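You operate a simulated robot arm through the tools that you are given. There is no shell and no other tool.

The job below is to be done with a simulated two-armed robot. You get a single attempt, and the scene is never put back.

Task
Pick up the short lead from the top of the standing desk with one hand, pass it to the other hand and put it on the lid of the top blue box. Set down upright: short lead.
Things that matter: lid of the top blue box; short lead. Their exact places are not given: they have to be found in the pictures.

The check looks at the end state, three seconds after you hand in, the way a careful person would. Anything else that was tipped, shoved, dropped, spilled or broken makes it a failure. A push-on lid holds only when it is set on centred and level and pressed home; a screw cap is set on level and turned clockwise until tight.

Robot
Two 6-joint arms with two-finger grippers on one trunk, on a base that moves. Base frame: it is fixed to the floor where the robot stands at the start and does not move with it; the origin is under the middle of the robot, x ahead of it, y to its left, z up. Units: mm, rad, N and s.
The left shoulder is at the start at [61, 144, 875], the right one opposite. With the tool pointing down near the work surface each hand reaches from about 100 to 640 mm from the robot's upright axis, wherever it stands, measured 20 degrees to its own side. Places, roughly: lid of the top blue box [4500, 100, 1000]. Payload 2.45 kg a hand.
Tool frame (each hand has its own): the origin (TCP) lies between the finger pads and is the grasp point; the fingertips stand 26 mm ahead of it; z points along the fingers, y is the line along which they close. The gripper opens to 96 mm; its body begins 69 mm behind the TCP.
Orientation is that of the tool frame in the base frame, as a unit quaternion [w, x, y, z]. With the fingers straight down and closing along the base's y, the tool's x points along the base's -x, its y along +y and its z along -z.

Tools
- The arms move only by the tool play_rows. It takes "left_targets", "right_targets" or both (then of equal length, played together; a hand with none holds still); each is one flat list of numbers, 7 for each row, row after row: the shift along the tool's x, y, z in mm, then the turn, a rotation vector about the tool's x, y, z in rad, then the finger opening in mm, from 0 to 96. In form: [dx, dy, dz, ax, ay, az, hand, dx, dy, dz, ax, ay, az, hand, ...]. A call has 1 to 20 rows; each row shifts and turns the commanded pose from where the row before left it, along the tool's axes as they then stand. Rows are played at 5 a second. More than 50 mm and 0.15 rad between two rows, or a gripper value outside its range, and nothing of the call is played. A pose out of reach is approached as far as the arm can. The call stops where the force on the tool passes 40 N (or 10 N more than at its start, if that is more) or the arm is blocked; 0.2 s more then pass. The fingers move at their own pace (about 79.9 mm/s each) and stop on an object; they squeeze with about 26 N. The grip force told is the motor's: it shows also when the fingers shut on nothing. Time passes only in rows, and 0.2 s behind the last, so rows that do not move let the fingers close. It gives the time, the measured TCP pose, the force on the tool (base axes), the opening and the grip force at its end, in the units of the frame above (readings bear some noise), with the torque about the TCP (base axes, N m) and any sound that the robot's microphone picked up.
- Cameras (640 x 400 px; columns grow to the right, rows downward): "scene" is now at [148.9, -3.5, 1500.8]; the picture's right is [-0.03, -1.00, 0.00], its down [-0.57, 0.02, -0.82] and it looks along [0.82, -0.03, -0.57] (base axes); focal length 287 px, centre (320, 200). "left" rides on the left gripper at [82, -3, -98] in its tool frame; the picture's right is [0.04, 1.00, 0.00], its down [-0.73, 0.03, -0.68] and it looks along [-0.68, 0.03, 0.73] (tool axes); focal length 256 px, centre (320, 200). "right" rides on the right gripper at [81, 3, -98] in its tool frame; the picture's right is [-0.04, 1.00, 0.00], its down [-0.73, -0.03, -0.68] and it looks along [-0.68, -0.03, 0.73] (tool axes); focal length 256 px, centre (320, 200).
- get_image(camera): a new picture of that camera. It takes no simulated time.
- raise_lower(by): slides the trunk up (or, below 0, down) by that many mm; the arms and the scene camera ride with it, the base frame stays. It gives what a move gives, with no picture.
- roll_base(legs): drives the robot by 1 to 6 legs, each [ahead, turn to the left] in mm and rad, along the robot's own axes; the way and the turn of a leg run together, so that a leg with both is an arc; at most 1500 mm and 3.142 rad a leg. The arms and the cameras ride along, it lands a little off, and it stops where it bumps. It gives what a move gives.
- aim_head(pan, tilt): turns the head with the scene camera to pan (to the left, within 1.501 rad either way) and tilt (down, from -0.506 to 1.204), counted from straight ahead of the robot. It gives what a move gives.
- locate(camera, pixels): there is no depth. For up to 12 entries [column, row, z] of the newest picture of that camera ("zoom" is the newest enlarged one), the place [x, y] in the base frame at which the ray of that pixel passes the height z, good to about 3 mm. It takes no simulated time.
- enlarge(camera, box): a new picture of the part [left, top, right, bottom] of that camera's present view, enlarged. It takes no simulated time.
- job_done(): hands the job in; it is judged then, once.

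Leave the grippers open and the arms clear of the work at the hand-in unless told otherwise.

The tools are called by a JSON object that holds its "op" and its "data". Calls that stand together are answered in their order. play_rows: Moves the arms, as the interface text tells. Its arguments: {"type":"object","properties":{"left_targets":{"type":"array","items":{"type":"number"}},"right_targets":{"type":"array","items":{"type":"number"}}},"required":[]} The other tools are called the same way: raise_lower (by) moves the trunk up or down; roll_base (legs) drives the base; aim_head (pan, tilt) turns the head that bears the scene camera; get_image (camera) takes a picture; locate (camera, pixels) gives the place at which the rays of pixels pass given heights; enlarge (camera, box) takes an enlarged picture of a part of a camera's view; job_done () hands the job in.

At the start:

```text
t: 0.0
left_tool_pos: [444.1, 242.3, 1248.9]
left_orientation: [0.0, -0.001, 1.0, 0.0]
left_contact_force: [0.1, 0.7, 0.0]
left_wrist_torque: [0.01, 0.02, -0.01]
left_grip_width: 96.0
left_gripper_force: 0.1
right_tool_pos: [414.3, -148.3, 1250.2]
right_orientation: [0.001, -0.002, 1.0, 0.001]
right_contact_force: [-0.5, 0.1, -0.5]
right_wrist_torque: [0.0, 0.02, 0.03]
right_grip_width: 96.0
right_gripper_force: 0.0
trunk travel left (down, up): [-500.0, 90.0]
robot x, y, heading: [-1.8, -1.0, 0.001]
head pan, tilt (commanded): [-0.035, 0.613]
```

scene: 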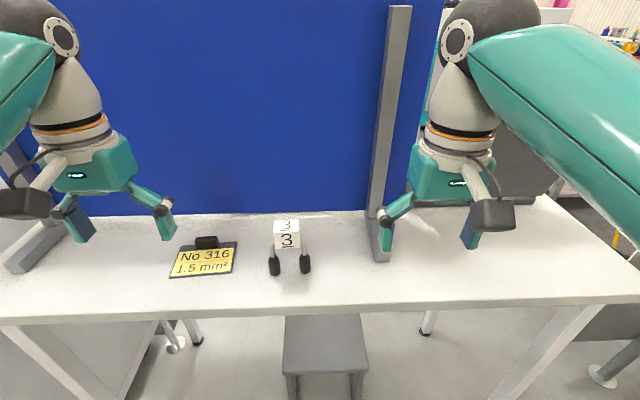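
right: 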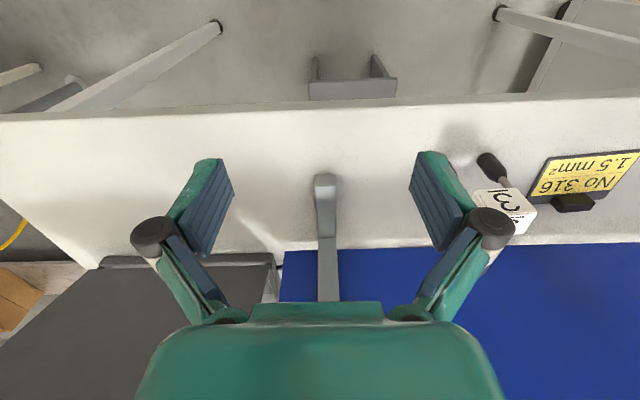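
left: 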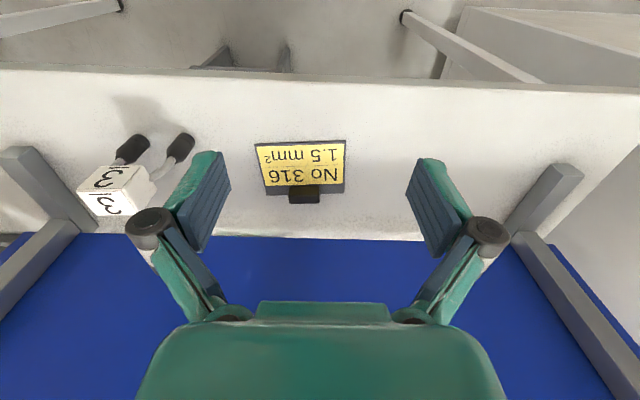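

I see a white block labelled "3" with two black plugs at about (288, 245) in the scene view, which is probably the short lead, and a yellow sign at (205, 258). I'll enlarge both to see their shape.

{"op": "enlarge", "data": {"camera": "scene", "box": [160, 200, 350, 300]}}

{"op": "enlarge", "data": {"camera": "left", "box": [50, 100, 240, 230]}}

{"op": "enlarge", "data": {"camera": "right", "box": [440, 120, 640, 250]}}

```text
3.37 times, centred on (255, 250) of scene
```

zoom: 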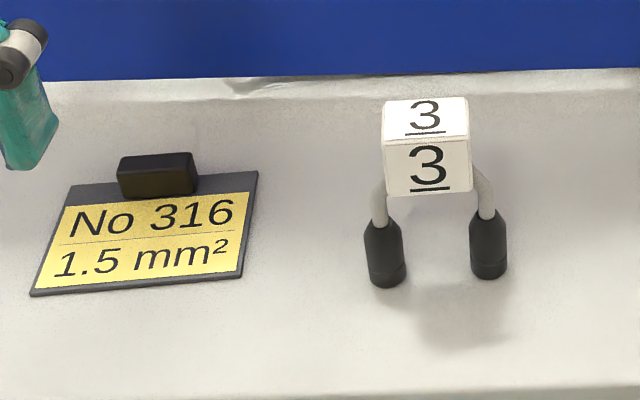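

```text
3.08 times, centred on (145, 165) of left
```

zoom: 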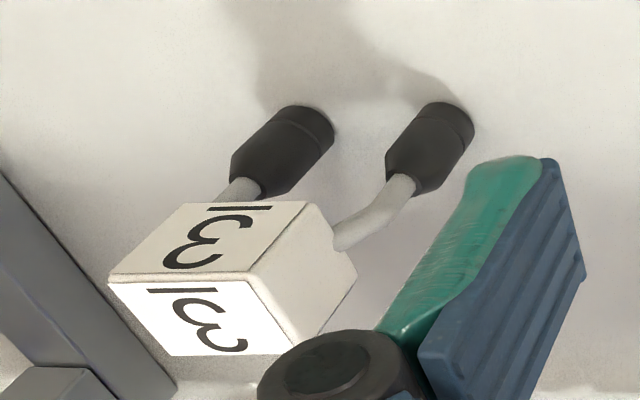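

```text
3.08 times, centred on (540, 185) of right
```

zoom: 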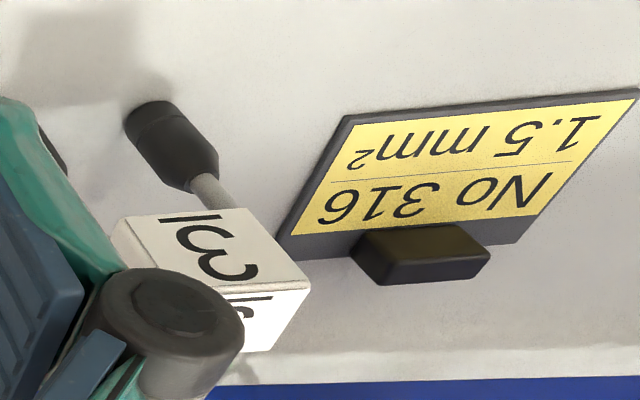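

The white "3" block stands on two black plugs via two bent grey wires (a small arch). I'll triangulate the desk height and the lead's size by locating the same features from the scene and left cameras at several heights.

{"op": "locate", "data": {"camera": "scene", "pixels": [[231.5, 273.1, 850], [231.5, 273.1, 950], [231.5, 273.1, 1050], [168.9, 278.2, 850], [168.9, 278.2, 950], [168.9, 278.2, 1050], [275, 276, 850], [275, 276, 950], [275, 276, 1050]]}}

{"op": "locate", "data": {"camera": "left", "pixels": [[254, 142, 850], [254, 142, 950], [254, 142, 1050], [346, 140, 850], [346, 140, 950], [346, 140, 1050], [190, 137, 850], [190, 137, 950], [190, 137, 1050]]}}

```text
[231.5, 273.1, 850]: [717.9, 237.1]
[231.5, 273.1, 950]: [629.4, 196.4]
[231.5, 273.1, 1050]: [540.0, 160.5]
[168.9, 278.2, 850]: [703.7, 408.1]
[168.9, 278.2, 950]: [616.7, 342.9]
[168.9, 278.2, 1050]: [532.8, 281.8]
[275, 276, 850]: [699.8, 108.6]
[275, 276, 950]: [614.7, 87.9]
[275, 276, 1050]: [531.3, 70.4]
```

```text
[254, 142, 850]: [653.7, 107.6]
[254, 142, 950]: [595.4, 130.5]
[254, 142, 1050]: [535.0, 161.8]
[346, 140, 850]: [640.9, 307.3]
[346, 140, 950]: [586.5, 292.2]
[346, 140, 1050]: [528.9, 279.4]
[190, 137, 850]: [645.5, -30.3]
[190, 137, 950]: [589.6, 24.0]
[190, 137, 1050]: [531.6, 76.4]
```

The two views agree at z≈1050, so the desk top is about 1050 mm high and the lead's plugs are near x≈531. Next I'll triangulate the corners of the white block.

{"op": "locate", "data": {"camera": "scene", "pixels": [[274.5, 232.5, 1050], [274.5, 232.5, 1150], [299.2, 230.7, 1050], [299.2, 230.7, 1150], [275.4, 248.8, 1050], [275.4, 248.8, 1150], [300.1, 247, 1050], [300.1, 247, 1150], [273.6, 221.2, 1050], [273.6, 221.2, 1150], [274.8, 273.7, 1050], [305.1, 271.4, 1050]]}}

{"op": "locate", "data": {"camera": "left", "pixels": [[122.3, 188.4, 1050], [122.3, 188.4, 1150], [76.2, 191.7, 1050], [76.2, 191.7, 1150], [140.1, 165.4, 1050], [140.1, 165.4, 1150], [100.5, 166, 1050], [100.5, 166, 1150], [137.9, 214.4, 1050], [137.9, 214.4, 1150], [140.8, 142.3, 1050], [186.2, 139.1, 1050]]}}

```text
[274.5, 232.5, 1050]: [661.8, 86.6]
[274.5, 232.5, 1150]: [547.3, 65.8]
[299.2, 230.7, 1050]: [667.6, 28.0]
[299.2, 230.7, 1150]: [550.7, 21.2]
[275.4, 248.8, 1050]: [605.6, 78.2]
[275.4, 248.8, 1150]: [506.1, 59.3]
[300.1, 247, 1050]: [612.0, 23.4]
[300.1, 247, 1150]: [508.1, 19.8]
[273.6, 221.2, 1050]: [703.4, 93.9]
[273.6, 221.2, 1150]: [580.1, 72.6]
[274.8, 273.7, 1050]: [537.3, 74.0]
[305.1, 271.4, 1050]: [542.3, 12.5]
```

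```text
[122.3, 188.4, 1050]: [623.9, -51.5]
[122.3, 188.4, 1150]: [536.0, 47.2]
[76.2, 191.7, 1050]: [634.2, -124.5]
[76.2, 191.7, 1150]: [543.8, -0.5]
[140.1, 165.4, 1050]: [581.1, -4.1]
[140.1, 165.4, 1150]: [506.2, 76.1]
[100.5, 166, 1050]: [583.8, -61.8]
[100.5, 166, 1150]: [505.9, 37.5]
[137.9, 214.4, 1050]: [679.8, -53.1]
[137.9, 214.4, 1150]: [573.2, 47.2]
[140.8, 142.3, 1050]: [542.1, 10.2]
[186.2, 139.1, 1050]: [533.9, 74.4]
```

Triangulation puts the desk top at z≈1050. The block spans about x 525–552, y 20–63, z 1133–1166, and the plugs stand at about (537,74) and (542,12). Before picking, I'll look around with the head to find the way to the blue box.

{"op": "aim_head", "data": {"pan": 1.2, "tilt": 0.3}}

{"op": "get_image", "data": {"camera": "scene"}}

{"op": "aim_head", "data": {"pan": -0.9, "tilt": 0.3}}

{"op": "get_image", "data": {"camera": "scene"}}

{"op": "aim_head", "data": {"pan": 0.0, "tilt": 0.1}}

{"op": "get_image", "data": {"camera": "scene"}}

```text
t: 1.4
left_tool_pos: [442.3, 242.6, 1251.0]
left_orientation: [-0.001, -0.001, 1.0, 0.0]
left_contact_force: [0.4, -0.7, 1.2]
left_wrist_torque: [-0.01, -0.01, -0.01]
left_grip_width: 95.9
left_gripper_force: 0.0
right_tool_pos: [413.1, -147.4, 1251.0]
right_orientation: [0.0, -0.002, 1.0, 0.001]
right_contact_force: [-0.7, -0.5, -0.5]
right_wrist_torque: [0.0, 0.0, 0.01]
right_grip_width: 95.9
right_gripper_force: 0.0
trunk travel left (down, up): [-500.0, 90.0]
robot x, y, heading: [1.7, -0.1, -0.002]
head pan, tilt (commanded): [1.201, 0.3]
```

```text
taken
```

scene: 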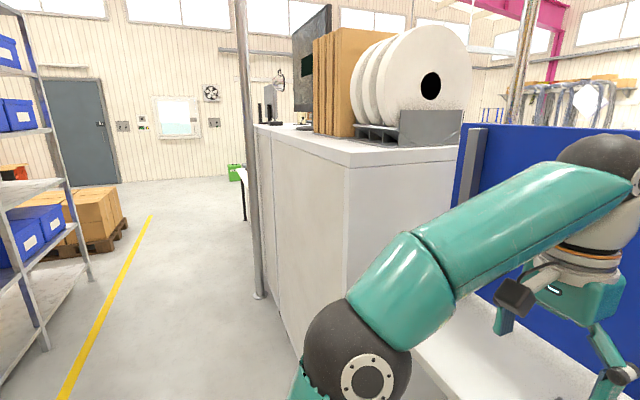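

```text
t: 3.4
left_tool_pos: [443.1, 243.0, 1251.2]
left_orientation: [0.0, -0.003, 1.0, 0.0]
left_contact_force: [0.5, -0.5, 0.1]
left_wrist_torque: [0.02, 0.01, 0.02]
left_grip_width: 95.9
left_gripper_force: 0.0
right_tool_pos: [413.6, -148.2, 1251.1]
right_orientation: [0.0, -0.002, 1.0, 0.0]
right_contact_force: [0.0, -0.6, 0.0]
right_wrist_torque: [0.0, 0.0, 0.0]
right_grip_width: 96.2
right_gripper_force: 0.1
trunk travel left (down, up): [-500.0, 90.0]
robot x, y, heading: [-0.7, 4.1, 0.001]
head pan, tilt (commanded): [-0.901, 0.3]
```

```text
taken
```

scene: 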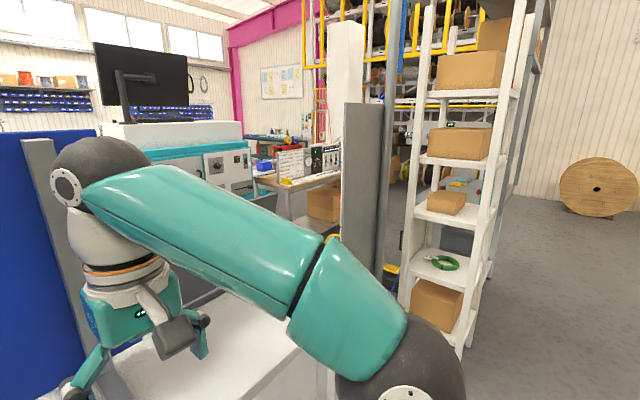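

```text
t: 4.6
left_tool_pos: [443.8, 242.2, 1250.4]
left_orientation: [0.001, -0.001, 1.0, 0.001]
left_contact_force: [-0.5, -0.4, -0.4]
left_wrist_torque: [-0.02, 0.04, -0.03]
left_grip_width: 96.0
left_gripper_force: 0.0
right_tool_pos: [414.2, -148.0, 1249.4]
right_orientation: [0.0, -0.002, 1.0, 0.0]
right_contact_force: [-0.3, 0.9, 0.0]
right_wrist_torque: [-0.03, 0.01, -0.03]
right_grip_width: 96.0
right_gripper_force: 0.1
trunk travel left (down, up): [-500.0, 90.0]
robot x, y, heading: [0.6, 0.3, -0.001]
head pan, tilt (commanded): [0.0, 0.099]
```

```text
taken
```

scene: 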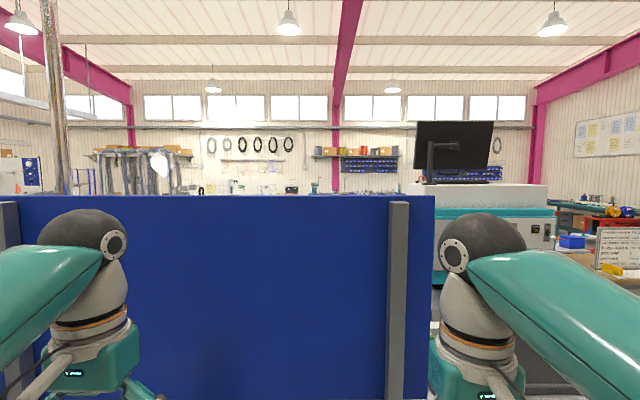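

The destination isn't visible from here because the blue partition hides it, so I'll have to drive around the desk later. First I'll pick up the lead with the left hand, which has more room away from the posts. I'll turn the left hand 90° about its tool z so the fingers close along base x, across the 26 mm thickness of the block, with the camera on the outer side.

{"op": "play_rows", "data": {"left_targets": [0, 0, 0, 0, 0, 0.1428, 96, 0, 0, 0, 0, 0, 0.1428, 96, 0, 0, 0, 0, 0, 0.1428, 96, 0, 0, 0, 0, 0, 0.1428, 96, 0, 0, 0, 0, 0, 0.1428, 96, 0, 0, 0, 0, 0, 0.1428, 96, 0, 0, 0, 0, 0, 0.1428, 96, 0, 0, 0, 0, 0, 0.1428, 96, 0, 0, 0, 0, 0, 0.1428, 96, 0, 0, 0, 0, 0, 0.1428, 96, 0, 0, 0, 0, 0, 0.1428, 96, 0, 0, 0, 0, 0, 0, 96]}}

{"op": "aim_head", "data": {"pan": 0.05, "tilt": 0.613}}

{"op": "get_image", "data": {"camera": "scene"}}

{"op": "get_image", "data": {"camera": "left"}}

```text
t: 7.2
left_tool_pos: [442.6, 242.0, 1250.3]
left_orientation: [-0.001, 0.707, 0.707, 0.0]
left_contact_force: [0.9, -1.0, 0.1]
left_wrist_torque: [-0.02, 0.02, -0.01]
left_grip_width: 96.2
left_gripper_force: 0.2
right_tool_pos: [412.9, -147.5, 1250.2]
right_orientation: [0.0, -0.002, 1.0, 0.0]
right_contact_force: [0.1, -0.3, 0.2]
right_wrist_torque: [-0.03, -0.04, -0.02]
right_grip_width: 96.3
right_gripper_force: 0.1
trunk travel left (down, up): [-500.0, 90.0]
robot x, y, heading: [0.1, -0.2, 0.001]
head pan, tilt (commanded): [0.0, 0.099]
```

```text
t: 8.2
left_tool_pos: [442.4, 242.4, 1250.2]
left_orientation: [0.0, 0.706, 0.709, 0.0]
left_contact_force: [0.5, 0.0, 0.2]
left_wrist_torque: [-0.02, 0.01, -0.01]
left_grip_width: 95.8
left_gripper_force: 0.1
right_tool_pos: [415.5, -147.8, 1250.0]
right_orientation: [0.0, -0.002, 1.0, 0.0]
right_contact_force: [0.5, 0.8, -0.2]
right_wrist_torque: [0.0, 0.01, 0.0]
right_grip_width: 96.0
right_gripper_force: 0.1
trunk travel left (down, up): [-500.0, 90.0]
robot x, y, heading: [-0.2, 2.0, -0.004]
head pan, tilt (commanded): [0.051, 0.613]
```

```text
taken
```

scene: 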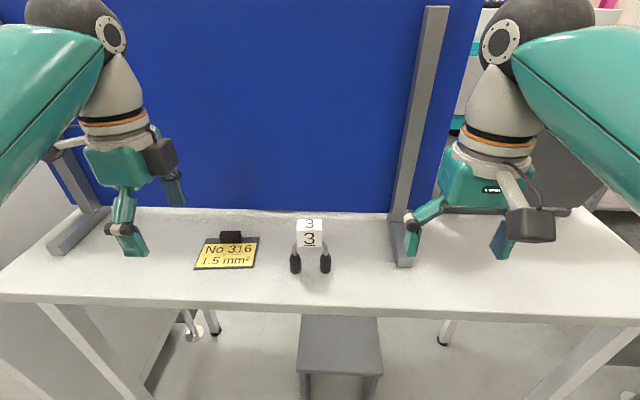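

```text
taken
```

left: 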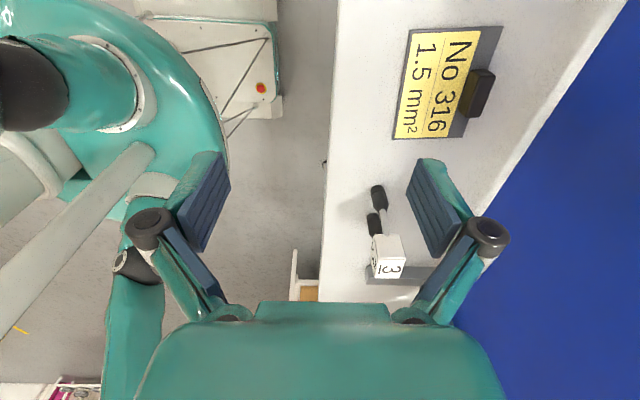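

The left hand is now turned: image right is +x, and the lead shows at (385, 250) in the left view. Next I'll bring it in to y≈130 and tilt it about 60° outward, rotating about tool y, so it can grip only the +y half of the block and leave the other half free for the right hand.

{"op": "play_rows", "data": {"left_targets": [-40, 0, 0, 0, 0, 0, 96, -40, 0, 0, 0, 0, 0, 96, -30, 0, 0, 0, 0, 0, 96, 0, 0, 0, 0, -0.1496, 0, 96, 0, 0, 0, 0, -0.1496, 0, 96, 0, 0, 0, 0, -0.1496, 0, 96, 0, 0, 0, 0, -0.1496, 0, 96, 0, 0, 0, 0, -0.1496, 0, 96, 0, 0, 0, 0, -0.1496, 0, 96, 0, 0, 0, 0, -0.1496, 0, 96, 0, 0, 0, 0, 0, 0, 96]}}

{"op": "get_image", "data": {"camera": "scene"}}

{"op": "get_image", "data": {"camera": "left"}}

```text
t: 10.6
left_tool_pos: [444.5, 132.6, 1250.1]
left_orientation: [0.355, 0.611, 0.614, -0.353]
left_contact_force: [0.7, -0.3, -0.4]
left_wrist_torque: [0.04, -0.02, -0.07]
left_grip_width: 96.1
left_gripper_force: 0.0
right_tool_pos: [414.4, -148.4, 1251.6]
right_orientation: [0.0, -0.002, 1.0, 0.0]
right_contact_force: [0.0, 1.0, 0.7]
right_wrist_torque: [0.0, -0.01, 0.04]
right_grip_width: 96.1
right_gripper_force: 0.0
trunk travel left (down, up): [-500.0, 90.0]
robot x, y, heading: [-0.7, 2.5, -0.003]
head pan, tilt (commanded): [0.051, 0.613]
```

```text
taken
```

scene: 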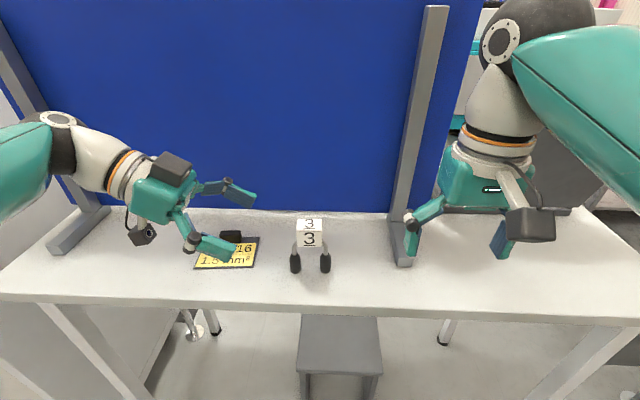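

```text
taken
```

left: 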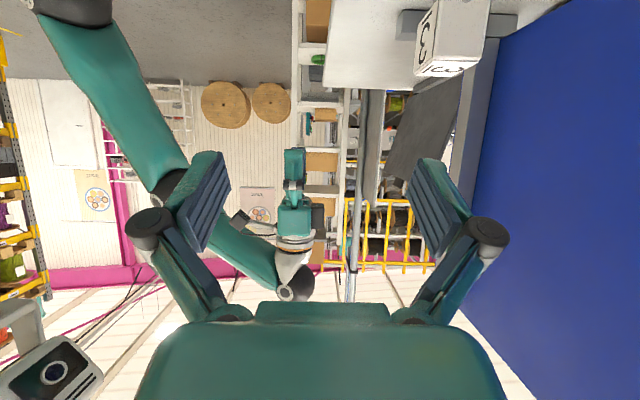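

The tilt worked, and the lead's +y face now appears at the top of the left view around (445, 40). I'll enlarge both views to measure the block's edges precisely, and check the x of the blue panel.

{"op": "enlarge", "data": {"camera": "left", "box": [380, 0, 520, 88]}}

{"op": "enlarge", "data": {"camera": "scene", "box": [270, 205, 350, 285]}}

{"op": "locate", "data": {"camera": "scene", "pixels": [[300, 211, 1050], [250, 211, 1050], [404, 266, 1050], [392, 213, 1050], [310, 307, 1050]]}}

```text
4.55 times, centred on (450, 44) of left
```

zoom: 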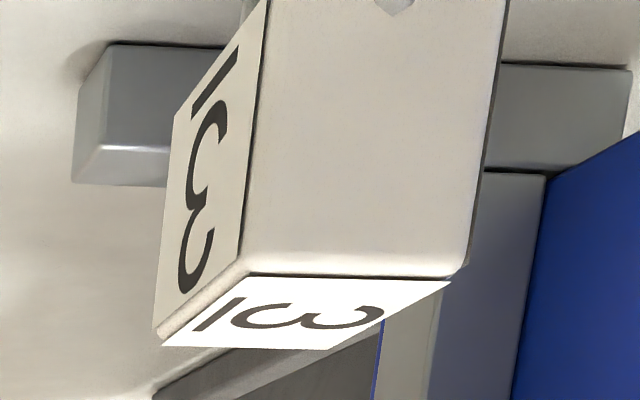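

```text
5.00 times, centred on (310, 245) of scene
```

zoom: 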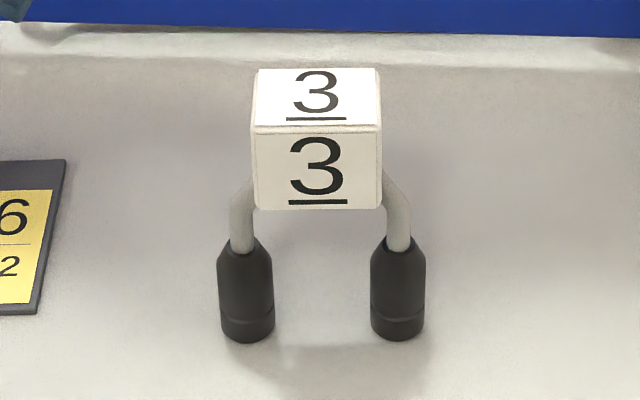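

```text
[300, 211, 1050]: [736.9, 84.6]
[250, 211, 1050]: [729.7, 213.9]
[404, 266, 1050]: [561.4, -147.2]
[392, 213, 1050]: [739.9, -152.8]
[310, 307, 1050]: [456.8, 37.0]
```

{"op": "locate", "data": {"camera": "left", "pixels": [[434.6, 59.8, 1150], [434.6, 59.8, 1170], [481, 59.5, 1150], [481, 59.5, 1170], [414.2, 73.6, 1150], [414.2, 73.6, 1170], [452.2, 76.9, 1150], [452.2, 76.9, 1170]]}}

{"op": "locate", "data": {"camera": "scene", "pixels": [[296.4, 231, 1150], [296.4, 231, 1170], [322.2, 231, 1150], [322.2, 231, 1170], [297, 246.6, 1130], [322.2, 246.6, 1130], [297.8, 218.6, 1150], [297.8, 218.6, 1170], [321.2, 218.4, 1150], [321.2, 218.4, 1170], [295.4, 271.6, 1050], [325.4, 271.4, 1050]]}}

```text
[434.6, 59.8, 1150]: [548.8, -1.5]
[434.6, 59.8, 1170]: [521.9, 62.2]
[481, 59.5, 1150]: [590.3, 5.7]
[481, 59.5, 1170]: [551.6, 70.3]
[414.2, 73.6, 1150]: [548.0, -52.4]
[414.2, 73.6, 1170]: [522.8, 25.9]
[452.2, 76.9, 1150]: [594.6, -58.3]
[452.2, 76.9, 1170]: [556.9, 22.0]
```

```text
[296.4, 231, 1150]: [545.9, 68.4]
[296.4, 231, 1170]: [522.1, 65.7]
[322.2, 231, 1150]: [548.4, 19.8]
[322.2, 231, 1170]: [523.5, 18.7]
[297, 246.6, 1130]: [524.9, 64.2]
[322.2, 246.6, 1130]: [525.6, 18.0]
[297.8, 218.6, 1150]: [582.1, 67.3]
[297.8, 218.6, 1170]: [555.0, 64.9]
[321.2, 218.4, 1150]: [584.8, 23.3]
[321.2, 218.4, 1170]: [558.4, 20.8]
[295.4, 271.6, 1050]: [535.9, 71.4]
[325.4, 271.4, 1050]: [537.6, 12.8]
```

Measurements so far: the block centre is about (540, 42, 1150), about 46 × 32 × 38 mm, yawed about +0.045 rad, with its top at z≈1169. The blue panel is at x≈735. I'll move the left hand to a pre-grasp point 100 mm back along its approach axis, near (540, 161, 1209), and add the small yaw.

{"op": "play_rows", "data": {"left_targets": [16.6, 31.8, -1.4, 0, 0, 0, 96, 16.6, 31.8, -1.4, 0, 0, 0, 96, 16.6, 31.8, -1.4, -0.039, 0, -0.0225, 96, 0, 0, 0, 0, 0, 0, 96, 0, 0, 0, 0, 0, 0, 96]}}

{"op": "get_image", "data": {"camera": "left"}}

{"op": "get_image", "data": {"camera": "scene"}}

```text
t: 11.8
left_tool_pos: [540.1, 161.5, 1210.5]
left_orientation: [0.363, 0.596, 0.628, -0.345]
left_contact_force: [0.3, 0.4, 0.1]
left_wrist_torque: [-0.03, 0.02, -0.02]
left_grip_width: 95.8
left_gripper_force: 0.1
right_tool_pos: [413.7, -147.2, 1250.7]
right_orientation: [-0.001, -0.001, 1.0, 0.0]
right_contact_force: [0.1, 0.7, 0.3]
right_wrist_torque: [0.0, 0.04, -0.01]
right_grip_width: 96.1
right_gripper_force: 0.0
trunk travel left (down, up): [-500.0, 90.0]
robot x, y, heading: [-1.1, 4.7, -0.002]
head pan, tilt (commanded): [0.051, 0.613]
```

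```text
taken
```

left: 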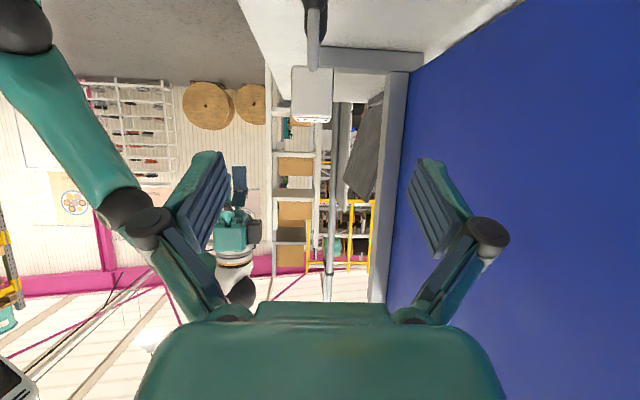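

```text
taken
```

scene: 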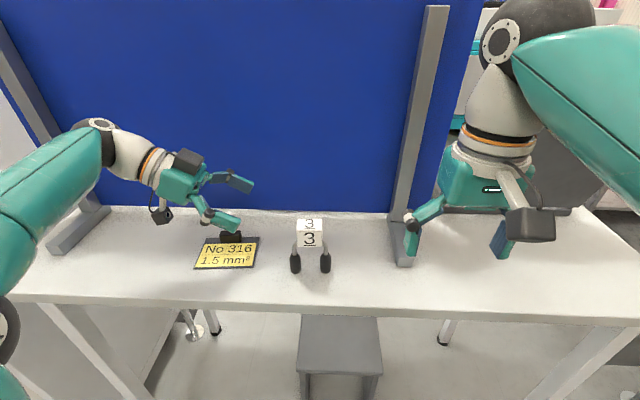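

The lead shows at about column 313 in the left view while the gripper midline is column 320, so the block sits about 6 mm toward −x from my approach line. I'll enlarge to measure it exactly.

{"op": "enlarge", "data": {"camera": "left", "box": [250, 0, 380, 135]}}

{"op": "enlarge", "data": {"camera": "scene", "box": [180, 160, 360, 290]}}

```text
2.96 times, centred on (315, 68) of left
```

zoom: 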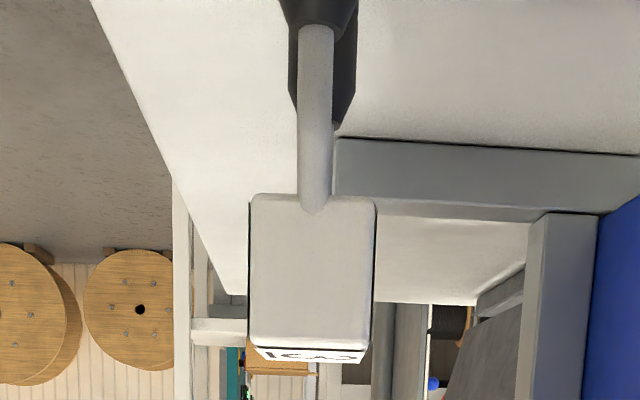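

```text
3.08 times, centred on (270, 225) of scene
```

zoom: 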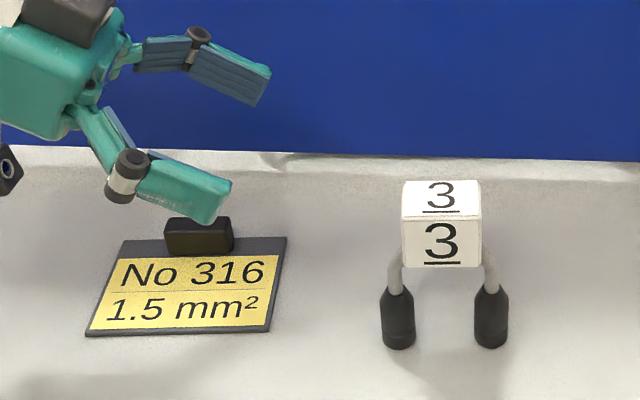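

The block centre is offset about −6 mm in tool y, and the yaw looks aligned. I'll shift −6 mm in tool y, advance 60 mm along the approach so the tips are still about 20 mm short of the block, and check again.

{"op": "play_rows", "data": {"left_targets": [0, -6, 0, 0, 0, 0, 96, 0.3, 0, 30, 0, 0, 0, 96, 0.3, 0, 30, 0, 0, 0, 96, 0, 0, 0, 0, 0, 0, 96]}}

{"op": "get_image", "data": {"camera": "left"}}

{"op": "enlarge", "data": {"camera": "scene", "box": [180, 160, 360, 290]}}

```text
t: 12.8
left_tool_pos: [536.3, 110.0, 1177.8]
left_orientation: [0.363, 0.597, 0.627, -0.345]
left_contact_force: [0.4, -0.7, -0.7]
left_wrist_torque: [-0.01, -0.01, 0.0]
left_grip_width: 96.0
left_gripper_force: 0.0
right_tool_pos: [412.9, -148.8, 1249.5]
right_orientation: [-0.001, -0.001, 1.0, 0.0]
right_contact_force: [0.3, 1.0, 0.3]
right_wrist_torque: [-0.01, 0.01, -0.01]
right_grip_width: 96.0
right_gripper_force: 0.0
trunk travel left (down, up): [-500.0, 90.0]
robot x, y, heading: [-1.0, 0.7, 0.0]
head pan, tilt (commanded): [0.051, 0.613]
```

```text
taken
```

left: 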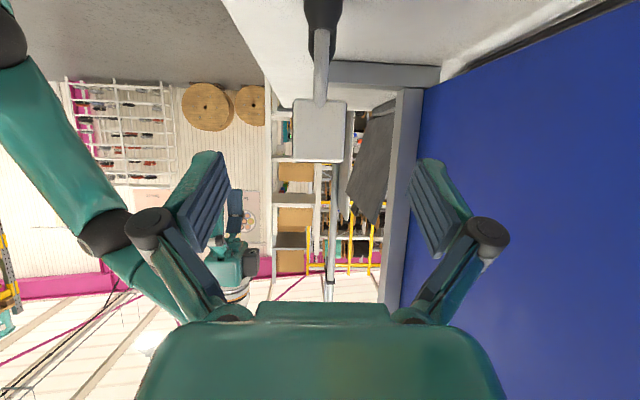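

```text
3.08 times, centred on (270, 225) of scene
```

zoom: 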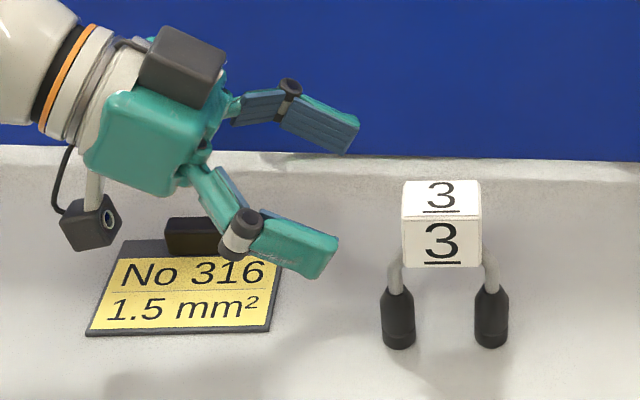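

The block is now centred between the fingers (columns 293–346, centre about 319.5). I'll advance the remaining 41 mm and check again before closing.

{"op": "play_rows", "data": {"left_targets": [0, 0, 21, 0, 0, 0, 96, 0, 0, 20, 0, 0, 0, 96, 0, 0, 0, 0, 0, 0, 96, 0, 0, 0, 0, 0, 0, 96]}}

{"op": "get_image", "data": {"camera": "left"}}

{"op": "enlarge", "data": {"camera": "scene", "box": [220, 190, 360, 290]}}

{"op": "get_image", "data": {"camera": "right"}}

```text
t: 13.8
left_tool_pos: [536.2, 73.6, 1155.5]
left_orientation: [0.362, 0.597, 0.628, -0.345]
left_contact_force: [0.7, -0.8, 0.7]
left_wrist_torque: [0.0, 0.03, 0.02]
left_grip_width: 95.9
left_gripper_force: 0.1
right_tool_pos: [412.4, -147.9, 1250.6]
right_orientation: [0.0, -0.002, 1.0, 0.0]
right_contact_force: [0.7, -0.4, 0.4]
right_wrist_torque: [0.01, 0.0, 0.0]
right_grip_width: 95.9
right_gripper_force: 0.1
trunk travel left (down, up): [-500.0, 90.0]
robot x, y, heading: [-1.8, 0.9, -0.002]
head pan, tilt (commanded): [0.051, 0.613]
```

```text
taken
```

left: 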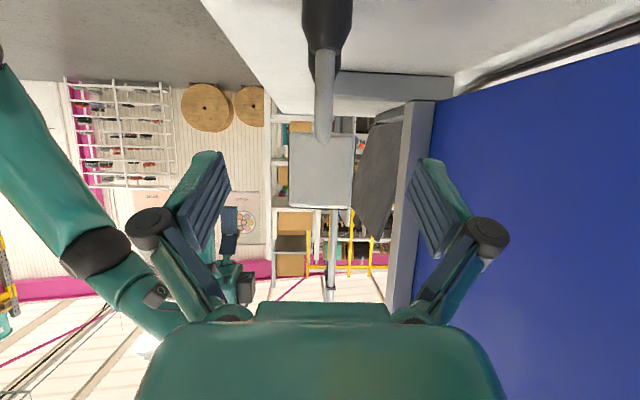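

```text
4.00 times, centred on (290, 240) of scene
```

zoom: 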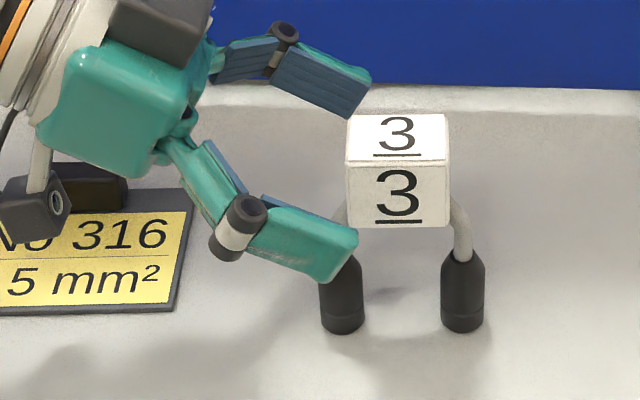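

```text
taken
```

right: 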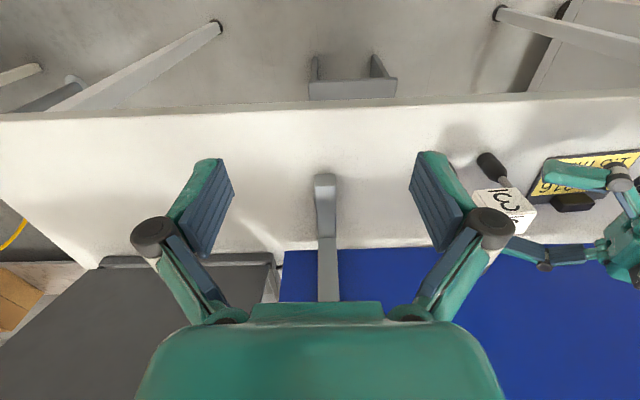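

The fingers now straddle the block. I'll check where the near fingertip really is by locating its corners in the enlarged scene picture, at (358,235) and (335,283).

{"op": "locate", "data": {"camera": "zoom", "pixels": [[358, 232, 1150], [358, 232, 1140], [335, 283, 1132], [335, 283, 1122], [368, 85, 1150], [350, 117, 1132]]}}

{"op": "enlarge", "data": {"camera": "left", "box": [250, 80, 400, 230]}}

```text
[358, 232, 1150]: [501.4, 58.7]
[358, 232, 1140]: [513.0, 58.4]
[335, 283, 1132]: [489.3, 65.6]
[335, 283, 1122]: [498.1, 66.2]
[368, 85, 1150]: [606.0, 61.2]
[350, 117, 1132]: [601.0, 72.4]
```

```text
2.67 times, centred on (325, 155) of left
```

zoom: 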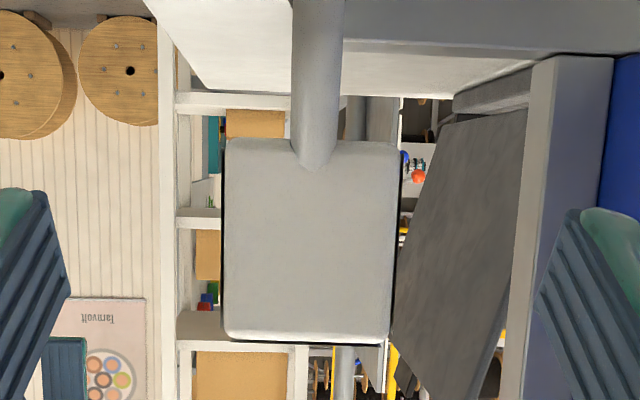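

The open fingertips sit about 10 mm further back than nominal, since they swing on an arc. I'll close partway to 60 mm, which doesn't touch the 32 mm block yet, to see how the tips move.

{"op": "play_rows", "data": {"left_targets": [0, 0, 0, 0, 0, 0, 60, 0, 0, 0, 0, 0, 0, 60, 0, 0, 0, 0, 0, 0, 60]}}

{"op": "get_image", "data": {"camera": "left"}}

{"op": "enlarge", "data": {"camera": "scene", "box": [220, 190, 360, 290]}}

```text
t: 14.6
left_tool_pos: [536.7, 72.9, 1157.0]
left_orientation: [0.361, 0.598, 0.627, -0.345]
left_contact_force: [-0.1, -0.1, -0.7]
left_wrist_torque: [-0.01, 0.0, -0.01]
left_grip_width: 60.2
left_gripper_force: 0.0
right_tool_pos: [413.6, -148.7, 1248.6]
right_orientation: [0.0, -0.002, 1.0, 0.0]
right_contact_force: [0.0, -0.9, 0.6]
right_wrist_torque: [-0.03, 0.0, -0.03]
right_grip_width: 95.9
right_gripper_force: 0.1
trunk travel left (down, up): [-500.0, 90.0]
robot x, y, heading: [-2.4, -2.0, 0.002]
head pan, tilt (commanded): [0.051, 0.613]
```

```text
taken
```

left: 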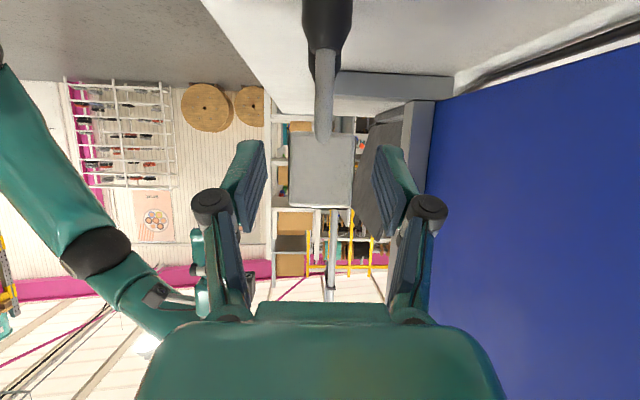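

```text
4.00 times, centred on (290, 240) of scene
```

zoom: 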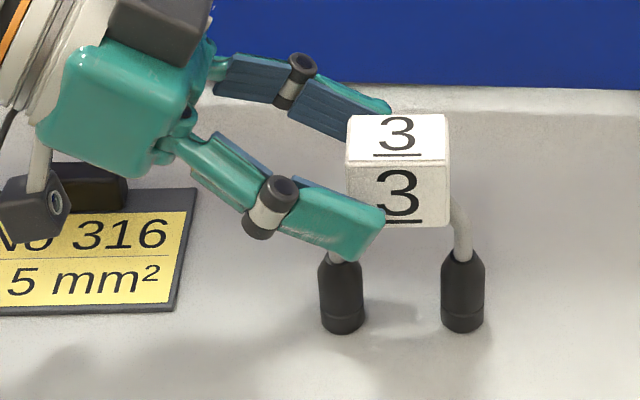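

The tips moved forward and now overlap the +y half of the block, which is centred in the left view at about column 321. I'll check how far the tip corner is past the block's middle.

{"op": "locate", "data": {"camera": "zoom", "pixels": [[385, 210, 1155], [385, 210, 1150], [385, 210, 1145], [362, 260, 1135], [362, 260, 1130], [347, 160, 1169], [449, 160, 1169]]}}

```text
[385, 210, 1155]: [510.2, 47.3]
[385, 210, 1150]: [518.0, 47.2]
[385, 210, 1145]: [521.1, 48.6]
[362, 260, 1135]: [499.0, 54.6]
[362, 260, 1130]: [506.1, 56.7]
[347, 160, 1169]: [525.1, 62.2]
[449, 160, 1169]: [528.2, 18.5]
```

The tip corner is at y≈47 and the block centre at y≈40.5, so the −y half stays free. I'll close slowly in small steps so the lead isn't knocked.

{"op": "play_rows", "data": {"left_targets": [0, 0, 0, 0, 0, 0, 52, 0, 0, 0, 0, 0, 0, 46, 0, 0, 0, 0, 0, 0, 42, 0, 0, 0, 0, 0, 0, 39, 0, 0, 0, 0, 0, 0, 37, 0, 0, 0, 0, 0, 0, 35, 0, 0, 0, 0, 0, 0, 33, 0, 0, 0, 0, 0, 0, 31, 0, 0, 0, 0, 0, 0, 29, 0, 0, 0, 0, 0, 0, 25, 0, 0, 0, 0, 0, 0, 15, 0, 0, 0, 0, 0, 0, 0, 0, 0, 0, 0, 0, 0, 0, 0, 0, 0, 0, 0, 0, 0]}}

{"op": "get_image", "data": {"camera": "left"}}

{"op": "enlarge", "data": {"camera": "scene", "box": [220, 190, 360, 290]}}

```text
t: 17.6
left_tool_pos: [537.0, 73.5, 1155.9]
left_orientation: [0.362, 0.597, 0.627, -0.345]
left_contact_force: [0.4, 0.8, 0.9]
left_wrist_torque: [-0.01, 0.04, 0.06]
left_grip_width: 33.7
left_gripper_force: 25.5
right_tool_pos: [413.4, -149.1, 1250.0]
right_orientation: [0.0, -0.002, 1.0, 0.001]
right_contact_force: [-0.4, 0.3, 0.2]
right_wrist_torque: [0.03, 0.01, -0.03]
right_grip_width: 96.0
right_gripper_force: 0.1
trunk travel left (down, up): [-500.0, 90.0]
robot x, y, heading: [-5.4, -2.0, 0.001]
head pan, tilt (commanded): [0.051, 0.613]
```

```text
taken
```

left: 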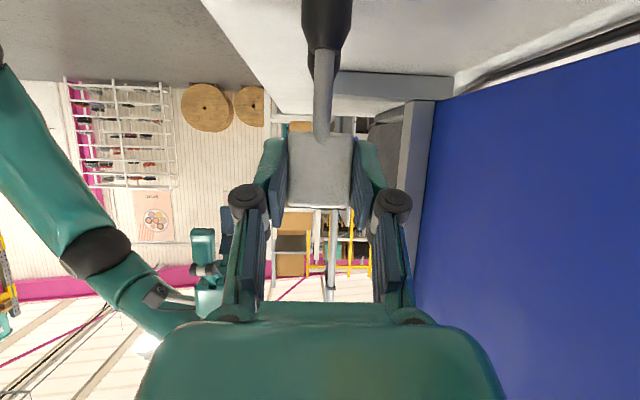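

```text
4.00 times, centred on (290, 240) of scene
```

zoom: 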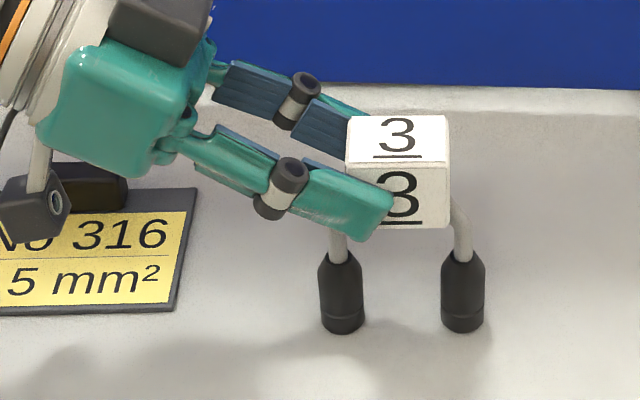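

Gripped: 33.7 mm opening, 25.5 N. Next I'll lift 20 mm straight up, which in tool axes is (−0.866, 0, −0.5), and check the weight and hold.

{"op": "play_rows", "data": {"left_targets": [-8.7, 0, -5, 0, 0, 0, 0, -8.7, 0, -5, 0, 0, 0, 0, 0, 0, 0, 0, 0, 0, 0, 0, 0, 0, 0, 0, 0, 0]}}

{"op": "get_image", "data": {"camera": "left"}}

{"op": "enlarge", "data": {"camera": "scene", "box": [220, 190, 360, 290]}}

```text
t: 18.6
left_tool_pos: [537.6, 74.7, 1177.4]
left_orientation: [0.362, 0.597, 0.627, -0.346]
left_contact_force: [0.0, 0.5, -0.8]
left_wrist_torque: [0.03, -0.02, 0.04]
left_grip_width: 33.6
left_gripper_force: 26.2
right_tool_pos: [413.3, -147.8, 1250.3]
right_orientation: [0.0, -0.002, 1.0, 0.0]
right_contact_force: [0.4, -0.2, 0.0]
right_wrist_torque: [0.03, 0.04, 0.0]
right_grip_width: 96.0
right_gripper_force: 0.1
trunk travel left (down, up): [-500.0, 90.0]
robot x, y, heading: [4.6, 2.1, -0.004]
head pan, tilt (commanded): [0.051, 0.613]
```

```text
taken
```

left: 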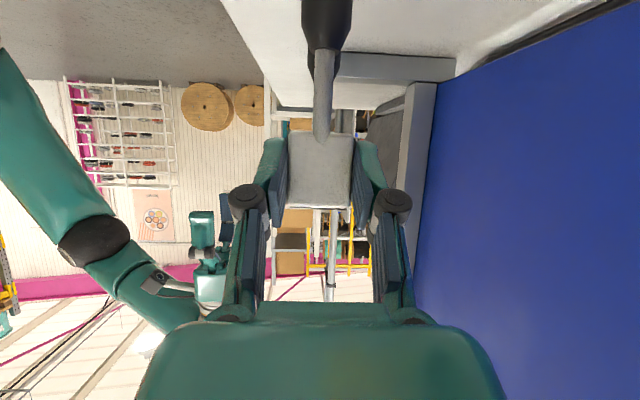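

```text
4.00 times, centred on (290, 240) of scene
```

zoom: 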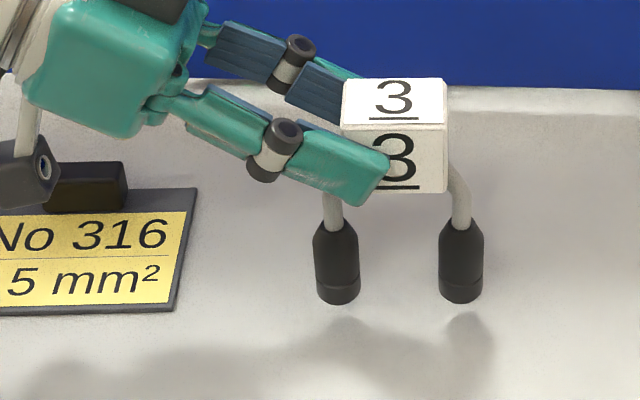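

The lead is lifted cleanly and hangs upright (about 1 N). I'll raise it about 110 mm while moving the right hand 100 mm outward. After that I'll draw the lead back toward the robot to around x 420, y 0, while the right hand begins turning −90° about its tool z.

{"op": "play_rows", "data": {"left_targets": [-31.8, 0, -18.3, 0, 0, 0, 0, -31.8, 0, -18.3, 0, 0, 0, 0, -31.8, 0, -18.3, 0, 0, 0, 0, -4.6, -29.7, 7.9, 0, 0, 0, 0, -4.6, -29.7, 7.9, 0, 0, 0, 0, -4.6, -29.7, 7.9, 0, 0, 0, 0, -4.6, -29.7, 7.9, 0, 0, 0, 0, 0, 0, 0, 0, 0, 0, 0, 0, 0, 0, 0, 0, 0, 0, 0, 0, 0, 0, 0, 0, 0, 0, 0, 0, 0, 0, 0, 0, 0, 0, 0, 0, 0, 0, 0, 0, 0, 0, 0, 0, 0, 0, 0, 0, 0, 0, 0, 0, 0], "right_targets": [0, -33, 0, 0, 0, 0, 96, 0, -33, 0, 0, 0, 0, 96, 0, -34, 0, 0, 0, 0, 96, 0, 0, 0, 0, 0, -0.1428, 96, 0, 0, 0, 0, 0, -0.1428, 96, 0, 0, 0, 0, 0, -0.1428, 96, 0, 0, 0, 0, 0, -0.1428, 96, 0, 0, 0, 0, 0, -0.1428, 96, 0, 0, 0, 0, 0, -0.1428, 96, 0, 0, 0, 0, 0, -0.1428, 96, 0, 0, 0, 0, 0, -0.1428, 96, 0, 0, 0, 0, 0, -0.1428, 96, 0, 0, 0, 0, 0, -0.1428, 96, 0, 0, 0, 0, 0, -0.1428, 96]}}

{"op": "get_image", "data": {"camera": "scene"}}

{"op": "get_image", "data": {"camera": "right"}}

```text
t: 21.6
left_tool_pos: [417.0, 32.9, 1287.0]
left_orientation: [0.362, 0.597, 0.627, -0.345]
left_contact_force: [0.2, -0.1, -1.3]
left_wrist_torque: [0.07, -0.01, 0.01]
left_grip_width: 33.2
left_gripper_force: 26.0
right_tool_pos: [412.5, -248.4, 1249.1]
right_orientation: [0.0, 0.71, -0.705, 0.001]
right_contact_force: [0.5, -0.2, 0.4]
right_wrist_torque: [0.01, 0.04, -0.01]
right_grip_width: 96.1
right_gripper_force: 0.0
trunk travel left (down, up): [-500.0, 90.0]
robot x, y, heading: [1.2, 0.7, 0.002]
head pan, tilt (commanded): [0.051, 0.613]
```

```text
taken
```

scene: 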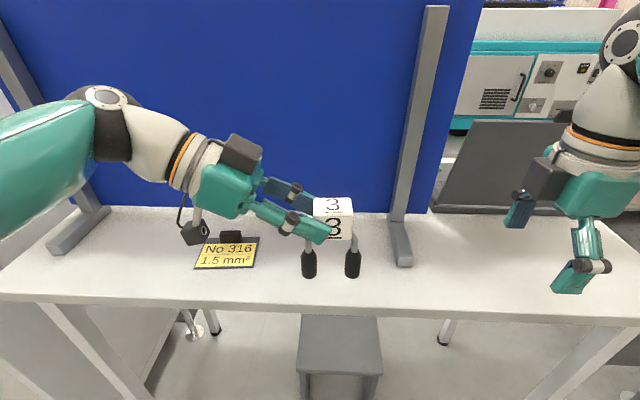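

```text
taken
```

right: 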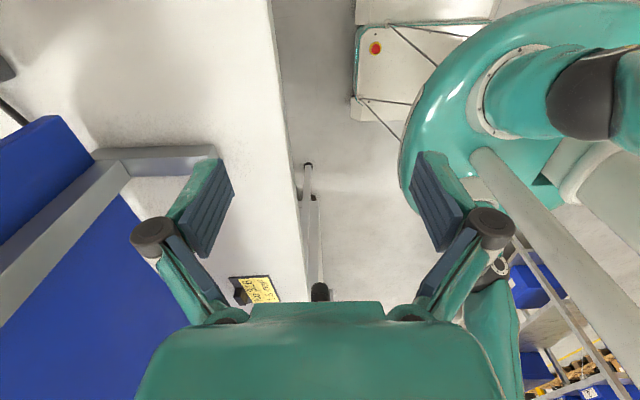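

The left hand holds the lead at about (418, 0, 1281), and the right hand is turned. Now I'll raise the right hand 90 mm, tilt it 60° outward to mirror the left, and add a 0.041 rad yaw to match the lead.

{"op": "play_rows", "data": {"right_targets": [0, 0, -45, 0, 0, 0, 96, 0, 0, -45, 0, 0, 0, 96, 0, 0, 0, 0, -0.1496, 0, 96, 0, 0, 0, 0, -0.1496, 0, 96, 0, 0, 0, 0, -0.1496, 0, 96, 0, 0, 0, 0, -0.1496, 0, 96, 0, 0, 0, 0, -0.1496, 0, 96, 0, 0, 0, 0, -0.1496, 0, 96, 0, 0, 0, 0, -0.1496, 0, 96, 0, 0, 0, -0.0355, 0, -0.0205, 96, 0, 0, 0, 0, 0, 0, 96]}}

{"op": "get_image", "data": {"camera": "scene"}}

{"op": "get_image", "data": {"camera": "right"}}

```text
t: 24.0
left_tool_pos: [417.6, 33.5, 1287.2]
left_orientation: [0.362, 0.597, 0.627, -0.345]
left_contact_force: [-0.6, 0.6, -1.3]
left_wrist_torque: [0.02, 0.0, 0.01]
left_grip_width: 33.4
left_gripper_force: 25.7
right_tool_pos: [398.3, -245.4, 1268.6]
right_orientation: [-0.345, 0.626, -0.598, -0.361]
right_contact_force: [0.2, -0.1, 0.0]
right_wrist_torque: [-0.03, 0.01, -0.02]
right_grip_width: 96.1
right_gripper_force: 0.1
right hand out of reach, approached as far as the arm can: row 1, 2
trunk travel left (down, up): [-500.0, 90.0]
robot x, y, heading: [1.6, 1.5, 0.004]
head pan, tilt (commanded): [0.051, 0.613]
```

```text
taken
```

scene: 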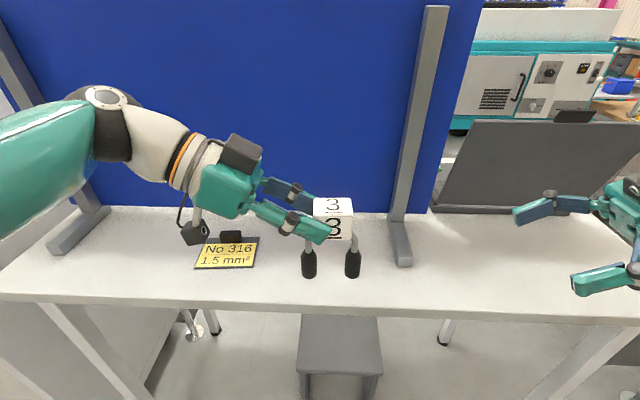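

```text
taken
```

right: 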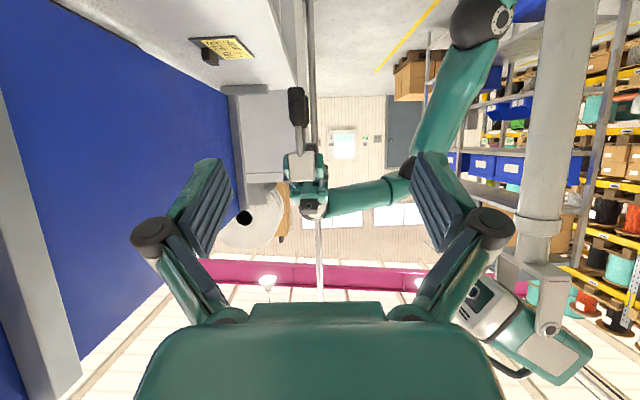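

The right hand hit its reach limit while rising but is now tilted correctly at (398, −245, 1269), yaw 0.044. The block centre should be about (419, 1.5, 1281). I'll move the right hand to a pre-grasp point 80 mm back along its approach axis, near (424, −100, 1329).

{"op": "play_rows", "data": {"right_targets": [-31, -7.9, 23.5, 0, 0, 0, 96, -31, -7.9, 23.5, 0, 0, 0, 96, -31, -7.9, 23.5, 0, 0, 0, 96, -31, -7.9, 23.5, 0, 0, 0, 96, 0, 0, 0, 0, 0, 0, 96, 0, 0, 0, 0, 0, 0, 96]}}

{"op": "get_image", "data": {"camera": "scene"}}

{"op": "get_image", "data": {"camera": "right"}}

```text
t: 25.4
left_tool_pos: [418.2, 34.3, 1287.3]
left_orientation: [0.362, 0.597, 0.627, -0.345]
left_contact_force: [-0.5, -0.4, -1.4]
left_wrist_torque: [0.05, 0.03, 0.0]
left_grip_width: 33.3
left_gripper_force: 25.9
right_tool_pos: [425.6, -95.7, 1332.1]
right_orientation: [-0.345, 0.626, -0.598, -0.362]
right_contact_force: [-0.1, 0.1, 0.4]
right_wrist_torque: [0.0, 0.0, -0.02]
right_grip_width: 95.9
right_gripper_force: 0.0
trunk travel left (down, up): [-500.0, 90.0]
robot x, y, heading: [-0.0, -1.6, 0.003]
head pan, tilt (commanded): [0.051, 0.613]
```

```text
taken
```

scene: 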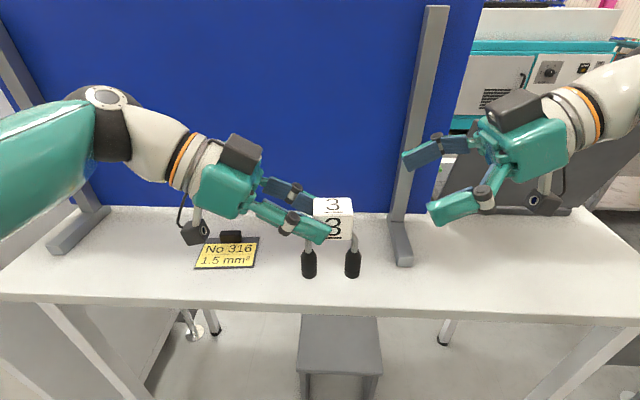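

```text
taken
```

right: 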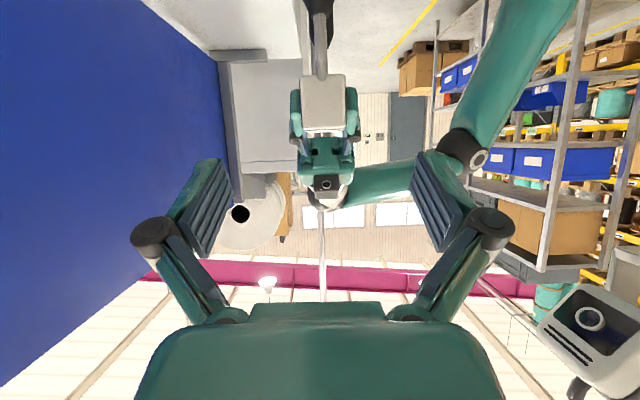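

The right view shows the block's −y face at columns 302–345, nearly centred. I'll enlarge it to measure precisely.

{"op": "enlarge", "data": {"camera": "right", "box": [260, 20, 390, 150]}}

{"op": "enlarge", "data": {"camera": "scene", "box": [220, 130, 480, 290]}}

```text
3.08 times, centred on (325, 85) of right
```

zoom: 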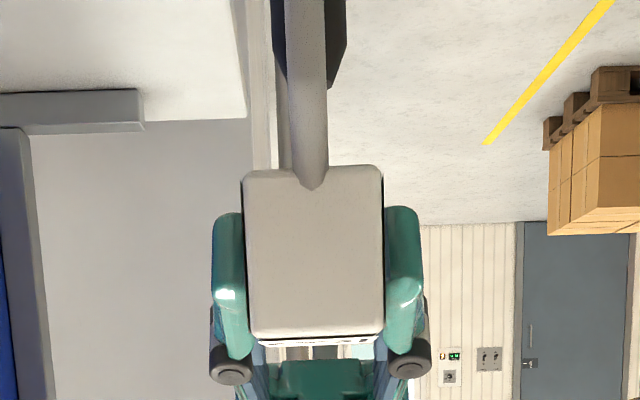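

```text
2.46 times, centred on (350, 210) of scene
```

zoom: 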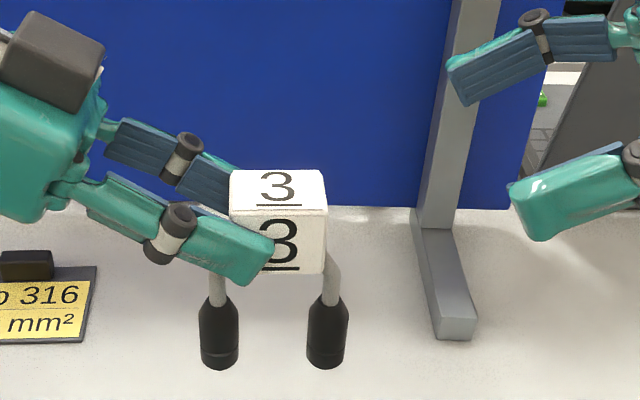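

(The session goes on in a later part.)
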